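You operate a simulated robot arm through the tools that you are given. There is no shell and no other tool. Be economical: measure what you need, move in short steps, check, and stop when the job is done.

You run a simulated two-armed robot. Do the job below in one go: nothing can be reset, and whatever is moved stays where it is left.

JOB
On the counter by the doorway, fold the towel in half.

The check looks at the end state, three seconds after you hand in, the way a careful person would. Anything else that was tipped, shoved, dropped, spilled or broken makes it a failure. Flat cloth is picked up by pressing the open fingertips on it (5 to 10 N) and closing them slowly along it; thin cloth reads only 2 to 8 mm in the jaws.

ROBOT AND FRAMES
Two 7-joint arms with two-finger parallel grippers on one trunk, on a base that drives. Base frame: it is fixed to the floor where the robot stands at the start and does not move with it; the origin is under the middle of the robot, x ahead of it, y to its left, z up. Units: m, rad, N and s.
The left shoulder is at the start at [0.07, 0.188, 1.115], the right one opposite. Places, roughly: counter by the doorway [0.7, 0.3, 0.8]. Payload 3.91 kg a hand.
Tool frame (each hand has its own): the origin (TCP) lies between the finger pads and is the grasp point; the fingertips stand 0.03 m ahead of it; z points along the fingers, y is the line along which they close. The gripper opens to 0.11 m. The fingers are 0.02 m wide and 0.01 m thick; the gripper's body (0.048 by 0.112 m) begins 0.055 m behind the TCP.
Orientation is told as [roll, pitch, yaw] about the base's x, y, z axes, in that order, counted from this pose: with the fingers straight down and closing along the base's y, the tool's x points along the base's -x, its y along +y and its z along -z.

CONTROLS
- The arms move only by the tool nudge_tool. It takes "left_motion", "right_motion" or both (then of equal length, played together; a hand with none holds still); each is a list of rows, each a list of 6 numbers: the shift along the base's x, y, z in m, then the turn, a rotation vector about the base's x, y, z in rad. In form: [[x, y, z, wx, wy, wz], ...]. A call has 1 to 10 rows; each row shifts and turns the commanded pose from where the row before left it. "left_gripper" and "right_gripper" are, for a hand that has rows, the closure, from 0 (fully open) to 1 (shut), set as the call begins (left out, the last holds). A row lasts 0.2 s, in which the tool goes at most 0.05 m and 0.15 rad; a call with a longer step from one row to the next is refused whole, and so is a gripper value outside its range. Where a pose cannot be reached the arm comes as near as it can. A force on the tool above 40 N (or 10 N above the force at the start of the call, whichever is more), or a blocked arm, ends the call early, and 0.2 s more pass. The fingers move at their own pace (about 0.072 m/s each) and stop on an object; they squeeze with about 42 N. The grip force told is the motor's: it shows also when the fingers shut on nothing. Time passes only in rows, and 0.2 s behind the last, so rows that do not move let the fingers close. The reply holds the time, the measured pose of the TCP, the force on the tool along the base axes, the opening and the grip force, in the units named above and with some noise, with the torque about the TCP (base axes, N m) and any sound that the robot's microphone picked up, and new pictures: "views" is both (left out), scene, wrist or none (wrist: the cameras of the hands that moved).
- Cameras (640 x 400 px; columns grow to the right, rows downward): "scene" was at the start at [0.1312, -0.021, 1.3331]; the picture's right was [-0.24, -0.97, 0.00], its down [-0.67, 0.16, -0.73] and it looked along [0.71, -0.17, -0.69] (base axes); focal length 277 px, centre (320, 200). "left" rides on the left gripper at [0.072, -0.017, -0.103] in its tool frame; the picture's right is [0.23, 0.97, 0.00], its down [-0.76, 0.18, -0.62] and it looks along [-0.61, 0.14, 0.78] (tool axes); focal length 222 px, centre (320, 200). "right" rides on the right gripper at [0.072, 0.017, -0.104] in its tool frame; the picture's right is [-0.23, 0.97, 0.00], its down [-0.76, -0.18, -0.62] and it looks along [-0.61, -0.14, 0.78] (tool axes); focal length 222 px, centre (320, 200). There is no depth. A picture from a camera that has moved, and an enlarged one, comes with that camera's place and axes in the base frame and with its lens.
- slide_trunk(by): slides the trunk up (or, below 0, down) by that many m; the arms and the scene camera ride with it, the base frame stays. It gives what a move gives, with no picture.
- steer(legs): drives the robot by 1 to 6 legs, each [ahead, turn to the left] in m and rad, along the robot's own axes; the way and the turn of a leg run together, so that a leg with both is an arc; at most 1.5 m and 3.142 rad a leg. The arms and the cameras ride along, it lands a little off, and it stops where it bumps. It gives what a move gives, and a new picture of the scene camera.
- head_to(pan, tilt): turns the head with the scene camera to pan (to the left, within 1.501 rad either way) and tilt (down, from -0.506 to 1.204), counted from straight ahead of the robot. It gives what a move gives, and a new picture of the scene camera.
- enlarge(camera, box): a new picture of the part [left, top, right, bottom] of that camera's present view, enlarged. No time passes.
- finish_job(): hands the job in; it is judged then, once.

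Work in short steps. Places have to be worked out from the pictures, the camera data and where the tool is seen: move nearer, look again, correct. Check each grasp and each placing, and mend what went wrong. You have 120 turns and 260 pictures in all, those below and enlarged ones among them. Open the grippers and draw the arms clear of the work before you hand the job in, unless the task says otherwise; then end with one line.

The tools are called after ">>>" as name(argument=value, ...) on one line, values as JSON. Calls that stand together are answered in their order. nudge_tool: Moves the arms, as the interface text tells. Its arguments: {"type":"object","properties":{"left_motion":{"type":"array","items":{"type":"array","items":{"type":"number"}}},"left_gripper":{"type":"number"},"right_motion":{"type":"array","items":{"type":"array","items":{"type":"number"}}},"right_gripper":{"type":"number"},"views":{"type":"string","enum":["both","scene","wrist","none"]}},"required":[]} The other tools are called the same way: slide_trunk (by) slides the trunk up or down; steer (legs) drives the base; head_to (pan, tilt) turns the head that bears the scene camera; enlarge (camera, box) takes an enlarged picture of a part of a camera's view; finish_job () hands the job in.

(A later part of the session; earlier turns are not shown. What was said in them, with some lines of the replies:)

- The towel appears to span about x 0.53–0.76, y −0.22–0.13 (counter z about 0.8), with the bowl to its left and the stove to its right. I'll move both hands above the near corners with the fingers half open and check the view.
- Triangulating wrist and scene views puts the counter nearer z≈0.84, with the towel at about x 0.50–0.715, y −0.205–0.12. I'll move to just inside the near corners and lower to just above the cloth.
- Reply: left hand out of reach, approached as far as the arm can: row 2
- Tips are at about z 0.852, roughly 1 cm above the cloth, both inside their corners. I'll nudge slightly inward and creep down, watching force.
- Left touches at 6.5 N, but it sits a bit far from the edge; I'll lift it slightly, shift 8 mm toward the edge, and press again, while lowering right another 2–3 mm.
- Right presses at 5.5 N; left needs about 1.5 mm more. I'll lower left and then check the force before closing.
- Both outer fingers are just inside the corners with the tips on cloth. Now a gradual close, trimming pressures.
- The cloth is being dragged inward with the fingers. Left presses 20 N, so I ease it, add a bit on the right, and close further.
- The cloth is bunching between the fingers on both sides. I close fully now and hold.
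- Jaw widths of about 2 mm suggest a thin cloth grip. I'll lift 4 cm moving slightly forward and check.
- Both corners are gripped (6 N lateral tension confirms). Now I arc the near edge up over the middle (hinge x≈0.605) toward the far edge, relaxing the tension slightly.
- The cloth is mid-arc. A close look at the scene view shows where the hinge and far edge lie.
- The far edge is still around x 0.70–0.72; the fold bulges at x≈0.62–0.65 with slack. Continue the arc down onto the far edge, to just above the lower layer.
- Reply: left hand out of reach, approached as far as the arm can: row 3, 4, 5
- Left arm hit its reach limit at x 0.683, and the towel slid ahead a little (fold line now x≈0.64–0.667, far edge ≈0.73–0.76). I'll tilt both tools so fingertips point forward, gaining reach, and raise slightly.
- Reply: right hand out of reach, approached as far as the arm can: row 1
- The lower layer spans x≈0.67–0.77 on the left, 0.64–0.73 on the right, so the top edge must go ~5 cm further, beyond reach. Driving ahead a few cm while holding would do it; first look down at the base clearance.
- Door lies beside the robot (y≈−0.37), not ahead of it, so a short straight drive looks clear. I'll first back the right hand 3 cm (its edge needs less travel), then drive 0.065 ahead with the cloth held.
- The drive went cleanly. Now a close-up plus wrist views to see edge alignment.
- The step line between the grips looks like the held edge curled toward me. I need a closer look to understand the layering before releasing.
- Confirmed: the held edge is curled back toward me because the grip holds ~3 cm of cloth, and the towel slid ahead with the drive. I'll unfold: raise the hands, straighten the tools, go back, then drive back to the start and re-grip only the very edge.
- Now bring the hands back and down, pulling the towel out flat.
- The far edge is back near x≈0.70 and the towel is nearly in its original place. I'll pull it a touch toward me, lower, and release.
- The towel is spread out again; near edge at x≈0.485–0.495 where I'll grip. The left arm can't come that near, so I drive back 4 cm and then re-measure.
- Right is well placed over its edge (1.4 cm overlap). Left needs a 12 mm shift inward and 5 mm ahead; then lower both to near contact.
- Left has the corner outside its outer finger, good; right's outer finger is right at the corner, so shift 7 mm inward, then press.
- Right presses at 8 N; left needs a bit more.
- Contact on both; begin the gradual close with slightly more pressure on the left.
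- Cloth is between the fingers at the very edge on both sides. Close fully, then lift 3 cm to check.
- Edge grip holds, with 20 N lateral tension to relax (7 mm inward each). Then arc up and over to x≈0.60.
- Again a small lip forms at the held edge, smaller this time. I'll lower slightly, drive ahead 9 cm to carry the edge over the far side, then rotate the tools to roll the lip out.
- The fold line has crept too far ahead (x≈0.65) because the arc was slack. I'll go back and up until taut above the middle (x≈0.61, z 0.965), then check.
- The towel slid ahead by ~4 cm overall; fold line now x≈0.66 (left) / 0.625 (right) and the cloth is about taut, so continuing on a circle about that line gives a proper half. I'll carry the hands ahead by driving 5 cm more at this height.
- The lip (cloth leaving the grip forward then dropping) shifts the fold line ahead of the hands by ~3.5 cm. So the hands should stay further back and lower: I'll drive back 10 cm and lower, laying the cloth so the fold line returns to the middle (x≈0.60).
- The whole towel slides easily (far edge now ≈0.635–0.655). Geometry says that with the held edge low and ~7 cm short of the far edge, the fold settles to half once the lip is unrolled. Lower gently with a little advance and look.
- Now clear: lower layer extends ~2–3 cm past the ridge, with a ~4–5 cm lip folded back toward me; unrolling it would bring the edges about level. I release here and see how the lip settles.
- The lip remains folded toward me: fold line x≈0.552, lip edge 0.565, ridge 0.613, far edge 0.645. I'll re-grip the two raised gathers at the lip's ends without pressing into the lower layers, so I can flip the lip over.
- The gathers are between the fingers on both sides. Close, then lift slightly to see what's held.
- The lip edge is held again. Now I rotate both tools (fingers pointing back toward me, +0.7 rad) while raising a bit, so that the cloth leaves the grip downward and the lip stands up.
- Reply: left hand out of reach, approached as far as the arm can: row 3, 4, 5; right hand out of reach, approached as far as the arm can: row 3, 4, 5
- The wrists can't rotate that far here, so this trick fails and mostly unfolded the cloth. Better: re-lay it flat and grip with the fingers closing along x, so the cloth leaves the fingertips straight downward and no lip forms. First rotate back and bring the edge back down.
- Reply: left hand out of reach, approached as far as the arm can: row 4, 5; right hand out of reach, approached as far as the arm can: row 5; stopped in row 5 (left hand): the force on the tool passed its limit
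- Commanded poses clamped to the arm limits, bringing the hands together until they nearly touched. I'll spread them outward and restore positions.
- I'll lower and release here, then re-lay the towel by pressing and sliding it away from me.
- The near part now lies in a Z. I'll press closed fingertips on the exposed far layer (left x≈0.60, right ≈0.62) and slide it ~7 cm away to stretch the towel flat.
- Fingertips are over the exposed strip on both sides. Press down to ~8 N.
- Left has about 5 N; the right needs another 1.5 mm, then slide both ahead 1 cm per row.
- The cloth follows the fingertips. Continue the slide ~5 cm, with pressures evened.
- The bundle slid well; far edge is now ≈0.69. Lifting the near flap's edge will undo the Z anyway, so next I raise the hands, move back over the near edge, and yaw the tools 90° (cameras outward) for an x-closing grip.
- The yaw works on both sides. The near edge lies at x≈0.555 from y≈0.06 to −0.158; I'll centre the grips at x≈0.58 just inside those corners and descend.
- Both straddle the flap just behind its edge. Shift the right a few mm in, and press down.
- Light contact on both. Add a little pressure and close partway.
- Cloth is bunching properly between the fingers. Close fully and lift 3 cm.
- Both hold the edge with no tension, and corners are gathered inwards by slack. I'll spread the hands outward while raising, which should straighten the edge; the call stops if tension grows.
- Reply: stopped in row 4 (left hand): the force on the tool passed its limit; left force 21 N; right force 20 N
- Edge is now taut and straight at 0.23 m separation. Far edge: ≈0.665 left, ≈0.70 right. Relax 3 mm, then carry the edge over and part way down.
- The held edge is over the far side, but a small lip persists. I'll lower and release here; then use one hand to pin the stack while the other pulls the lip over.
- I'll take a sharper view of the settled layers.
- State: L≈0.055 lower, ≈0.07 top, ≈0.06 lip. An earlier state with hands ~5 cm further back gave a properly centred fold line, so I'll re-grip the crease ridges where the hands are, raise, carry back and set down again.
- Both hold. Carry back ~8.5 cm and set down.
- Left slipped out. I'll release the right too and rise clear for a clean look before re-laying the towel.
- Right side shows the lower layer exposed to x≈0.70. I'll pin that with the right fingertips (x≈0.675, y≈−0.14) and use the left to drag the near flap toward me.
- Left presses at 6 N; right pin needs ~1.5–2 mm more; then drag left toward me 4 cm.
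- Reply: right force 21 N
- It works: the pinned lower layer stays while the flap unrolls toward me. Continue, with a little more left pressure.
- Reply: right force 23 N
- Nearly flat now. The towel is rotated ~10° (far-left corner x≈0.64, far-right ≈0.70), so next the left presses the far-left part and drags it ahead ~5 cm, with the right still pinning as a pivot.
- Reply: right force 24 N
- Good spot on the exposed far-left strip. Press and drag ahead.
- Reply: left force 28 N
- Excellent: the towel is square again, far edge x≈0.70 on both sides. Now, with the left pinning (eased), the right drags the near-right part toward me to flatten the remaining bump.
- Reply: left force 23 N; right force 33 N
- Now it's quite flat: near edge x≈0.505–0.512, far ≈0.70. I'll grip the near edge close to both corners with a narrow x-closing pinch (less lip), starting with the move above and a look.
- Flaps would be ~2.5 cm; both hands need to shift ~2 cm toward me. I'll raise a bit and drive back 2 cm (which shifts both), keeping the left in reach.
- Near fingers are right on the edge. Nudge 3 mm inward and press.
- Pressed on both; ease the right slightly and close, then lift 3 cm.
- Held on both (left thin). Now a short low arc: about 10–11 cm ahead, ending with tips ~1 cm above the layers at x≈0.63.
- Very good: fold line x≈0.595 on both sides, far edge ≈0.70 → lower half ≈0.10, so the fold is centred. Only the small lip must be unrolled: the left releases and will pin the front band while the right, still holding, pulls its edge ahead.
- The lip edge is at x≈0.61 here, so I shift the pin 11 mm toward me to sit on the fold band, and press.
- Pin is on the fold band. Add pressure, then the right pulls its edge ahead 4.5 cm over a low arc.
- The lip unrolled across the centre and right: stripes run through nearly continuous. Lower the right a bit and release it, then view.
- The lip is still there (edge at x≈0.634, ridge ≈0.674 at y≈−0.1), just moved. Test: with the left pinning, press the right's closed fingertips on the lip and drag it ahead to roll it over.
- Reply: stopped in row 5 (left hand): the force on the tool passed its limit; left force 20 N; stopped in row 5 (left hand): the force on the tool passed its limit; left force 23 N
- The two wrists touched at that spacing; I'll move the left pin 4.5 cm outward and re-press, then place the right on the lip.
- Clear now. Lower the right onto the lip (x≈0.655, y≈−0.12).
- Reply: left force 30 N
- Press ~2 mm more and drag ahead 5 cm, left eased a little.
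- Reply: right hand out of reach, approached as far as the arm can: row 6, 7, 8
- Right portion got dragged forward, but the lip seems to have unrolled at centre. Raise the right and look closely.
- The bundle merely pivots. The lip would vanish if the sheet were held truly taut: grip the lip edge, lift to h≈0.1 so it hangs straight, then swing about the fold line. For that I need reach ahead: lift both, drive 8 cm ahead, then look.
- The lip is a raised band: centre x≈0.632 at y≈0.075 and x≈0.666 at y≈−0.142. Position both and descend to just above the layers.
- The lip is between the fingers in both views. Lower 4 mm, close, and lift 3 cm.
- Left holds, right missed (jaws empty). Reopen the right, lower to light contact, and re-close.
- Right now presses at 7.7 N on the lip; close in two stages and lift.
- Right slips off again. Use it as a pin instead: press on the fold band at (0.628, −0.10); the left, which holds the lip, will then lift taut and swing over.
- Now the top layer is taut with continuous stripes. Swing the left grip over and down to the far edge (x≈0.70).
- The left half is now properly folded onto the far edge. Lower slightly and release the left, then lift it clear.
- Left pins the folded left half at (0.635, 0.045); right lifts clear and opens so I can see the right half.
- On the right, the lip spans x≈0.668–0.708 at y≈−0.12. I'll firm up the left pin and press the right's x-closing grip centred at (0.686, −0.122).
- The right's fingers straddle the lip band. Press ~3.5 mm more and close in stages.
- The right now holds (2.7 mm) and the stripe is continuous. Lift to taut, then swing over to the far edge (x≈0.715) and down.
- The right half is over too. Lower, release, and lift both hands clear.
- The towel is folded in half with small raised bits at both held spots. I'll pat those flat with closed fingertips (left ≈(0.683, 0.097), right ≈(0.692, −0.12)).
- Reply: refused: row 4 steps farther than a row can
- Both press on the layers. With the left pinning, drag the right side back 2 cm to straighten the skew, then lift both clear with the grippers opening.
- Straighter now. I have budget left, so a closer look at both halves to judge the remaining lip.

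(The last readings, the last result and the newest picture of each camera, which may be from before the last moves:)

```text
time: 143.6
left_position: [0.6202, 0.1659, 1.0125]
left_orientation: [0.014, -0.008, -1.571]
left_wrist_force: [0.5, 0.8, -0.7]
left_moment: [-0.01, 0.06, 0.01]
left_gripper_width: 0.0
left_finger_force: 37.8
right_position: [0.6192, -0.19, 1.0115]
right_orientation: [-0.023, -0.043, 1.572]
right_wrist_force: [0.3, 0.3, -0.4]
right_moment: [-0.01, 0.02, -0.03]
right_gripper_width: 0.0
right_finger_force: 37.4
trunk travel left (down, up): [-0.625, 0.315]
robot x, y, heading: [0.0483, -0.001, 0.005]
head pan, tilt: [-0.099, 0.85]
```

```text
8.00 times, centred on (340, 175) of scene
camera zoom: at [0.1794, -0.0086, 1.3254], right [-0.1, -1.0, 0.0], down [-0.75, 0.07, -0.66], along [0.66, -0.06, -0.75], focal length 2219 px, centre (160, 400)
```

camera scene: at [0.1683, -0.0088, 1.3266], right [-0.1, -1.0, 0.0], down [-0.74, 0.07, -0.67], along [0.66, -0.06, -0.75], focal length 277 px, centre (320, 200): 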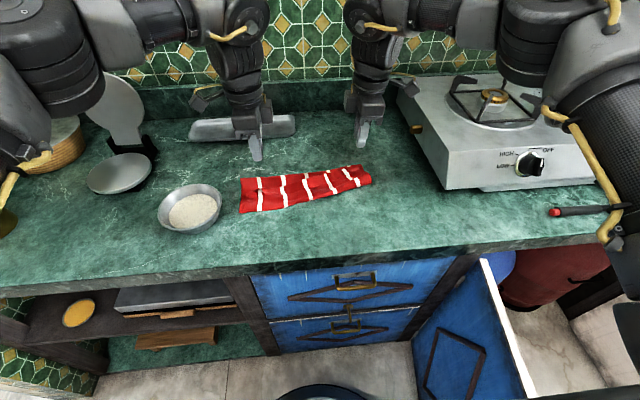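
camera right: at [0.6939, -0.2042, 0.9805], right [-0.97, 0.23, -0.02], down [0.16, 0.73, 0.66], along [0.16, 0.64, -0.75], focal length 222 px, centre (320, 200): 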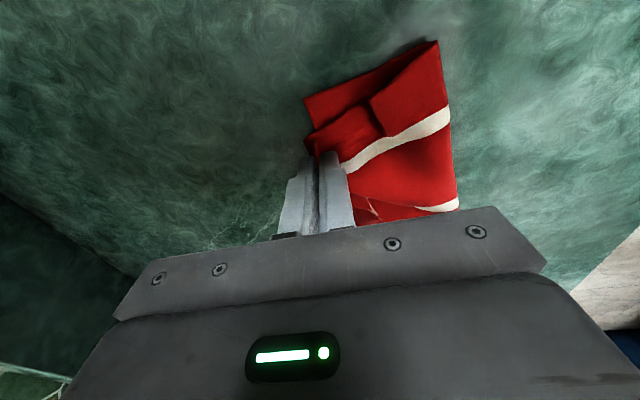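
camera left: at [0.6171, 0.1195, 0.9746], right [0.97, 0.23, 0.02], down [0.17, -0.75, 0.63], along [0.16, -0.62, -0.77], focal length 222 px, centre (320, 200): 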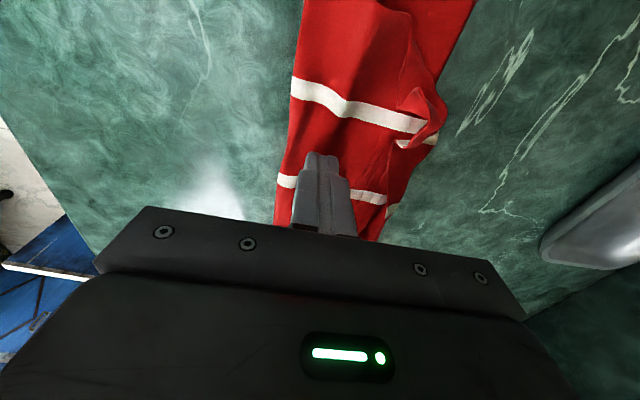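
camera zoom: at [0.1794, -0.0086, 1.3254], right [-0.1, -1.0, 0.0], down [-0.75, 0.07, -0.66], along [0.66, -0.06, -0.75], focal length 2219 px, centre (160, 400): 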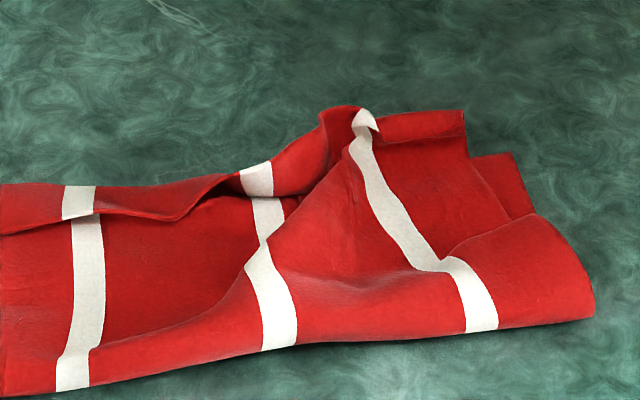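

Edges and corners line up (near-edge corners lie at x≈0.69–0.70 by the far corners), with slack bulging in the top layer. One smoothing stroke: press both fingertips lightly on the front band and draw 2.5 cm toward me to take up the slack.

>>> nudge_tool(left_motion=[[0.012, -0.04, -0.02, 0, 0, 0], [0.013, -0.035, -0.03, 0, 0, 0], [0, -0.02, -0.04, 0, 0, 0], [0, 0, -0.035, 0, 0, 0], [0, 0, -0.01, 0, 0, 0], [0, 0, -0.003, 0, 0, 0], [0, 0, 0, 0, 0, 0]], right_motion=[[0.013, 0.035, -0.02, 0, 0, 0], [0.013, 0.03, -0.03, 0, 0, 0], [0, 0.015, -0.04, 0, 0, 0], [0, 0, -0.035, 0, 0, 0], [0, 0, -0.01, 0, 0, 0], [0, 0, -0.003, 0, 0, 0], [0, 0, 0, 0, 0, 0]], views="none")

>>> enlarge(camera="scene", box=[220, 120, 380, 220])

```text
time: 145.2
left_position: [0.6425, 0.0719, 0.8752]
left_orientation: [0.018, -0.009, -1.572]
left_wrist_force: [0.3, 0.7, 0.5]
left_moment: [0.0, 0.03, -0.03]
left_gripper_width: 0.0
left_finger_force: 37.7
right_position: [0.6459, -0.1125, 0.8729]
right_orientation: [-0.026, -0.044, 1.573]
right_wrist_force: [-0.5, 0.2, -0.4]
right_moment: [0.02, 0.03, 0.0]
right_gripper_width: 0.0001
right_finger_force: 37.6
trunk travel left (down, up): [-0.625, 0.315]
robot x, y, heading: [0.0496, -0.0016, -0.001]
head pan, tilt: [-0.099, 0.85]
```

```text
4.00 times, centred on (300, 170) of scene
camera zoom: at [0.1776, -0.0086, 1.3257], right [-0.1, -1.0, 0.0], down [-0.75, 0.07, -0.66], along [0.66, -0.06, -0.75], focal length 1110 px, centre (400, 320)
```

zoom: 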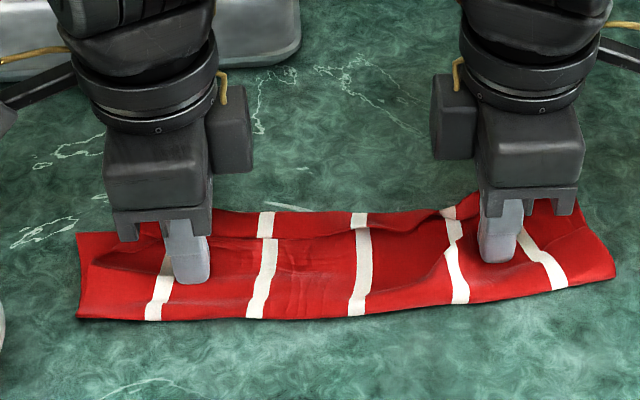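

Light contact on both. Press about 2 mm more and stroke 2.4 cm toward me, then lift clear, opening the grippers.

>>> nudge_tool(left_motion=[[0, 0, -0.002, 0, 0, 0], [0, 0, -0.0008, 0, 0, 0], [-0.008, 0, 0, 0, 0, 0], [-0.008, 0, 0, 0, 0, 0], [-0.008, 0, 0, 0, 0, 0], [0, 0, 0, 0, 0, 0]], right_motion=[[0, 0, -0.001, 0, 0, 0], [0, 0, -0.0005, 0, 0, 0], [-0.008, 0, 0, 0, 0, 0], [-0.008, 0, 0, 0, 0, 0], [-0.008, 0, 0, 0, 0, 0], [0, 0, 0, 0, 0, 0]], views="none")

>>> nudge_tool(left_motion=[[0, 0, 0.03, 0, 0, 0], [0, 0, 0.03, 0, 0, 0], [0, 0.02, 0.03, 0, 0, 0], [0, 0.03, 0.03, 0, 0, 0], [0, 0.03, 0.02, 0, 0, 0], [0, 0, 0, 0, 0, 0]], right_motion=[[0, 0, 0.03, 0, 0, 0], [0, 0, 0.03, 0, 0, 0], [0, -0.02, 0.03, 0, 0, 0], [0, -0.03, 0.03, 0, 0, 0], [0, -0.03, 0.02, 0, 0, 0], [0, 0, 0, 0, 0, 0]], views="scene")

>>> enlarge(camera="scene", box=[220, 120, 380, 220])

```text
time: 146.6
left_position: [0.6187, 0.0728, 0.8723]
left_orientation: [0.017, -0.011, -1.57]
left_wrist_force: [-0.1, 0.2, 3.6]
left_moment: [0.04, -0.04, 0.02]
left_gripper_width: 0.0
left_finger_force: 37.9
right_position: [0.6199, -0.1097, 0.8715]
right_orientation: [-0.03, -0.043, 1.573]
right_wrist_force: [2.8, 0.5, 9.1]
right_moment: [-0.02, -0.02, -0.01]
right_gripper_width: 0.0
right_finger_force: 37.9
trunk travel left (down, up): [-0.625, 0.315]
robot x, y, heading: [0.0477, -0.0017, 0.01]
head pan, tilt: [-0.099, 0.85]
```

```text
time: 148.0
left_position: [0.6216, 0.151, 1.011]
left_orientation: [0.017, -0.012, -1.571]
left_wrist_force: [-0.5, -0.5, 0.0]
left_moment: [0.02, 0.04, 0.0]
left_gripper_width: 0.0
left_finger_force: 38.2
right_position: [0.6221, -0.1917, 1.0132]
right_orientation: [-0.026, -0.043, 1.573]
right_wrist_force: [0.3, 0.3, 0.3]
right_moment: [-0.05, 0.01, 0.01]
right_gripper_width: 0.0
right_finger_force: 37.9
trunk travel left (down, up): [-0.625, 0.315]
robot x, y, heading: [0.0471, -0.0022, 0.002]
head pan, tilt: [-0.099, 0.85]
camera scene: at [0.1787, -0.0088, 1.3255], right [-0.1, -1.0, 0.0], down [-0.75, 0.07, -0.66], along [0.66, -0.06, -0.75], focal length 277 px, centre (320, 200)
```

scene: 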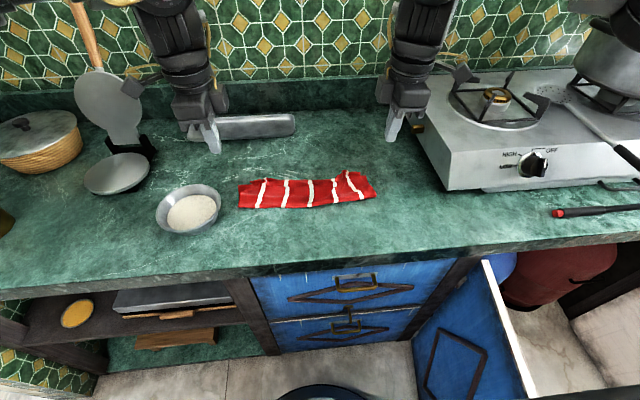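

```text
4.00 times, centred on (300, 170) of scene
camera zoom: at [0.1787, -0.0088, 1.3255], right [-0.1, -1.0, 0.0], down [-0.75, 0.07, -0.66], along [0.66, -0.06, -0.75], focal length 1110 px, centre (400, 320)
```

zoom: 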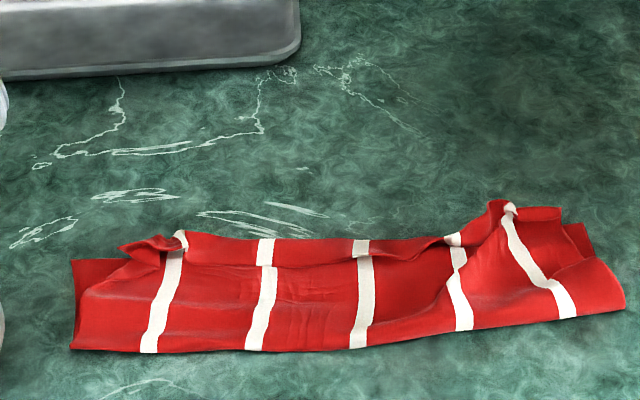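

The towel lies folded in half along its length with edges and corners close together; nothing else was touched. Open the grippers and draw the arms clear.

>>> nudge_tool(left_motion=[[-0.02, 0.02, 0.02, 0, 0, 0], [-0.02, 0.02, 0.02, 0, 0, 0], [0, 0, 0, 0, 0, 0]], right_motion=[[-0.02, -0.02, 0.02, 0, 0, 0], [-0.02, -0.02, 0.02, 0, 0, 0], [0, 0, 0, 0, 0, 0]], left_gripper=0, right_gripper=0, views="scene")

```text
time: 148.8
left_position: [0.5807, 0.1926, 1.0497]
left_orientation: [0.014, -0.01, -1.571]
left_wrist_force: [-0.5, 0.0, -0.4]
left_moment: [-0.02, 0.04, 0.0]
left_gripper_width: 0.1098
left_finger_force: 0.5
right_position: [0.5834, -0.231, 1.0528]
right_orientation: [-0.025, -0.044, 1.571]
right_wrist_force: [0.0, 0.1, 0.0]
right_moment: [-0.04, 0.0, -0.01]
right_gripper_width: 0.11
right_finger_force: 0.9
trunk travel left (down, up): [-0.625, 0.315]
robot x, y, heading: [0.052, 0.0005, 0.002]
head pan, tilt: [-0.099, 0.85]
camera scene: at [0.18, -0.0088, 1.3253], right [-0.1, -1.0, 0.0], down [-0.75, 0.07, -0.66], along [0.66, -0.06, -0.75], focal length 277 px, centre (320, 200)
```

scene: 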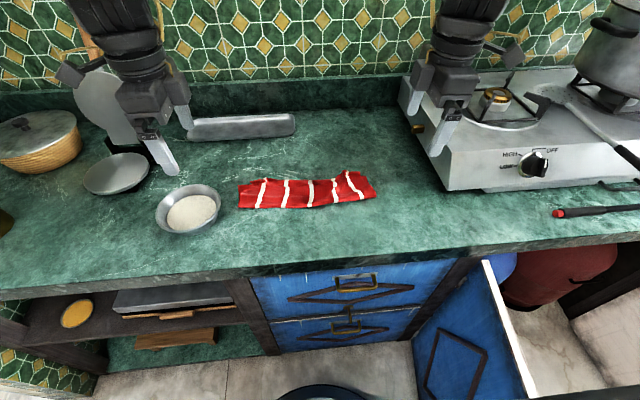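

The arms are clear, the grippers are open, and the bowl, press and stove look undisturbed. I'm handing the job in.

>>> finish_job()

```text
The job is handed in.
```

The towel on the counter is folded in half, near edge over far edge, but not crisply: about 2 cm of the top edge is curled back along the middle and there is a raised bulge at the right end. The towel also ended up slightly away from where it started, and nothing else looks moved in the last picture.
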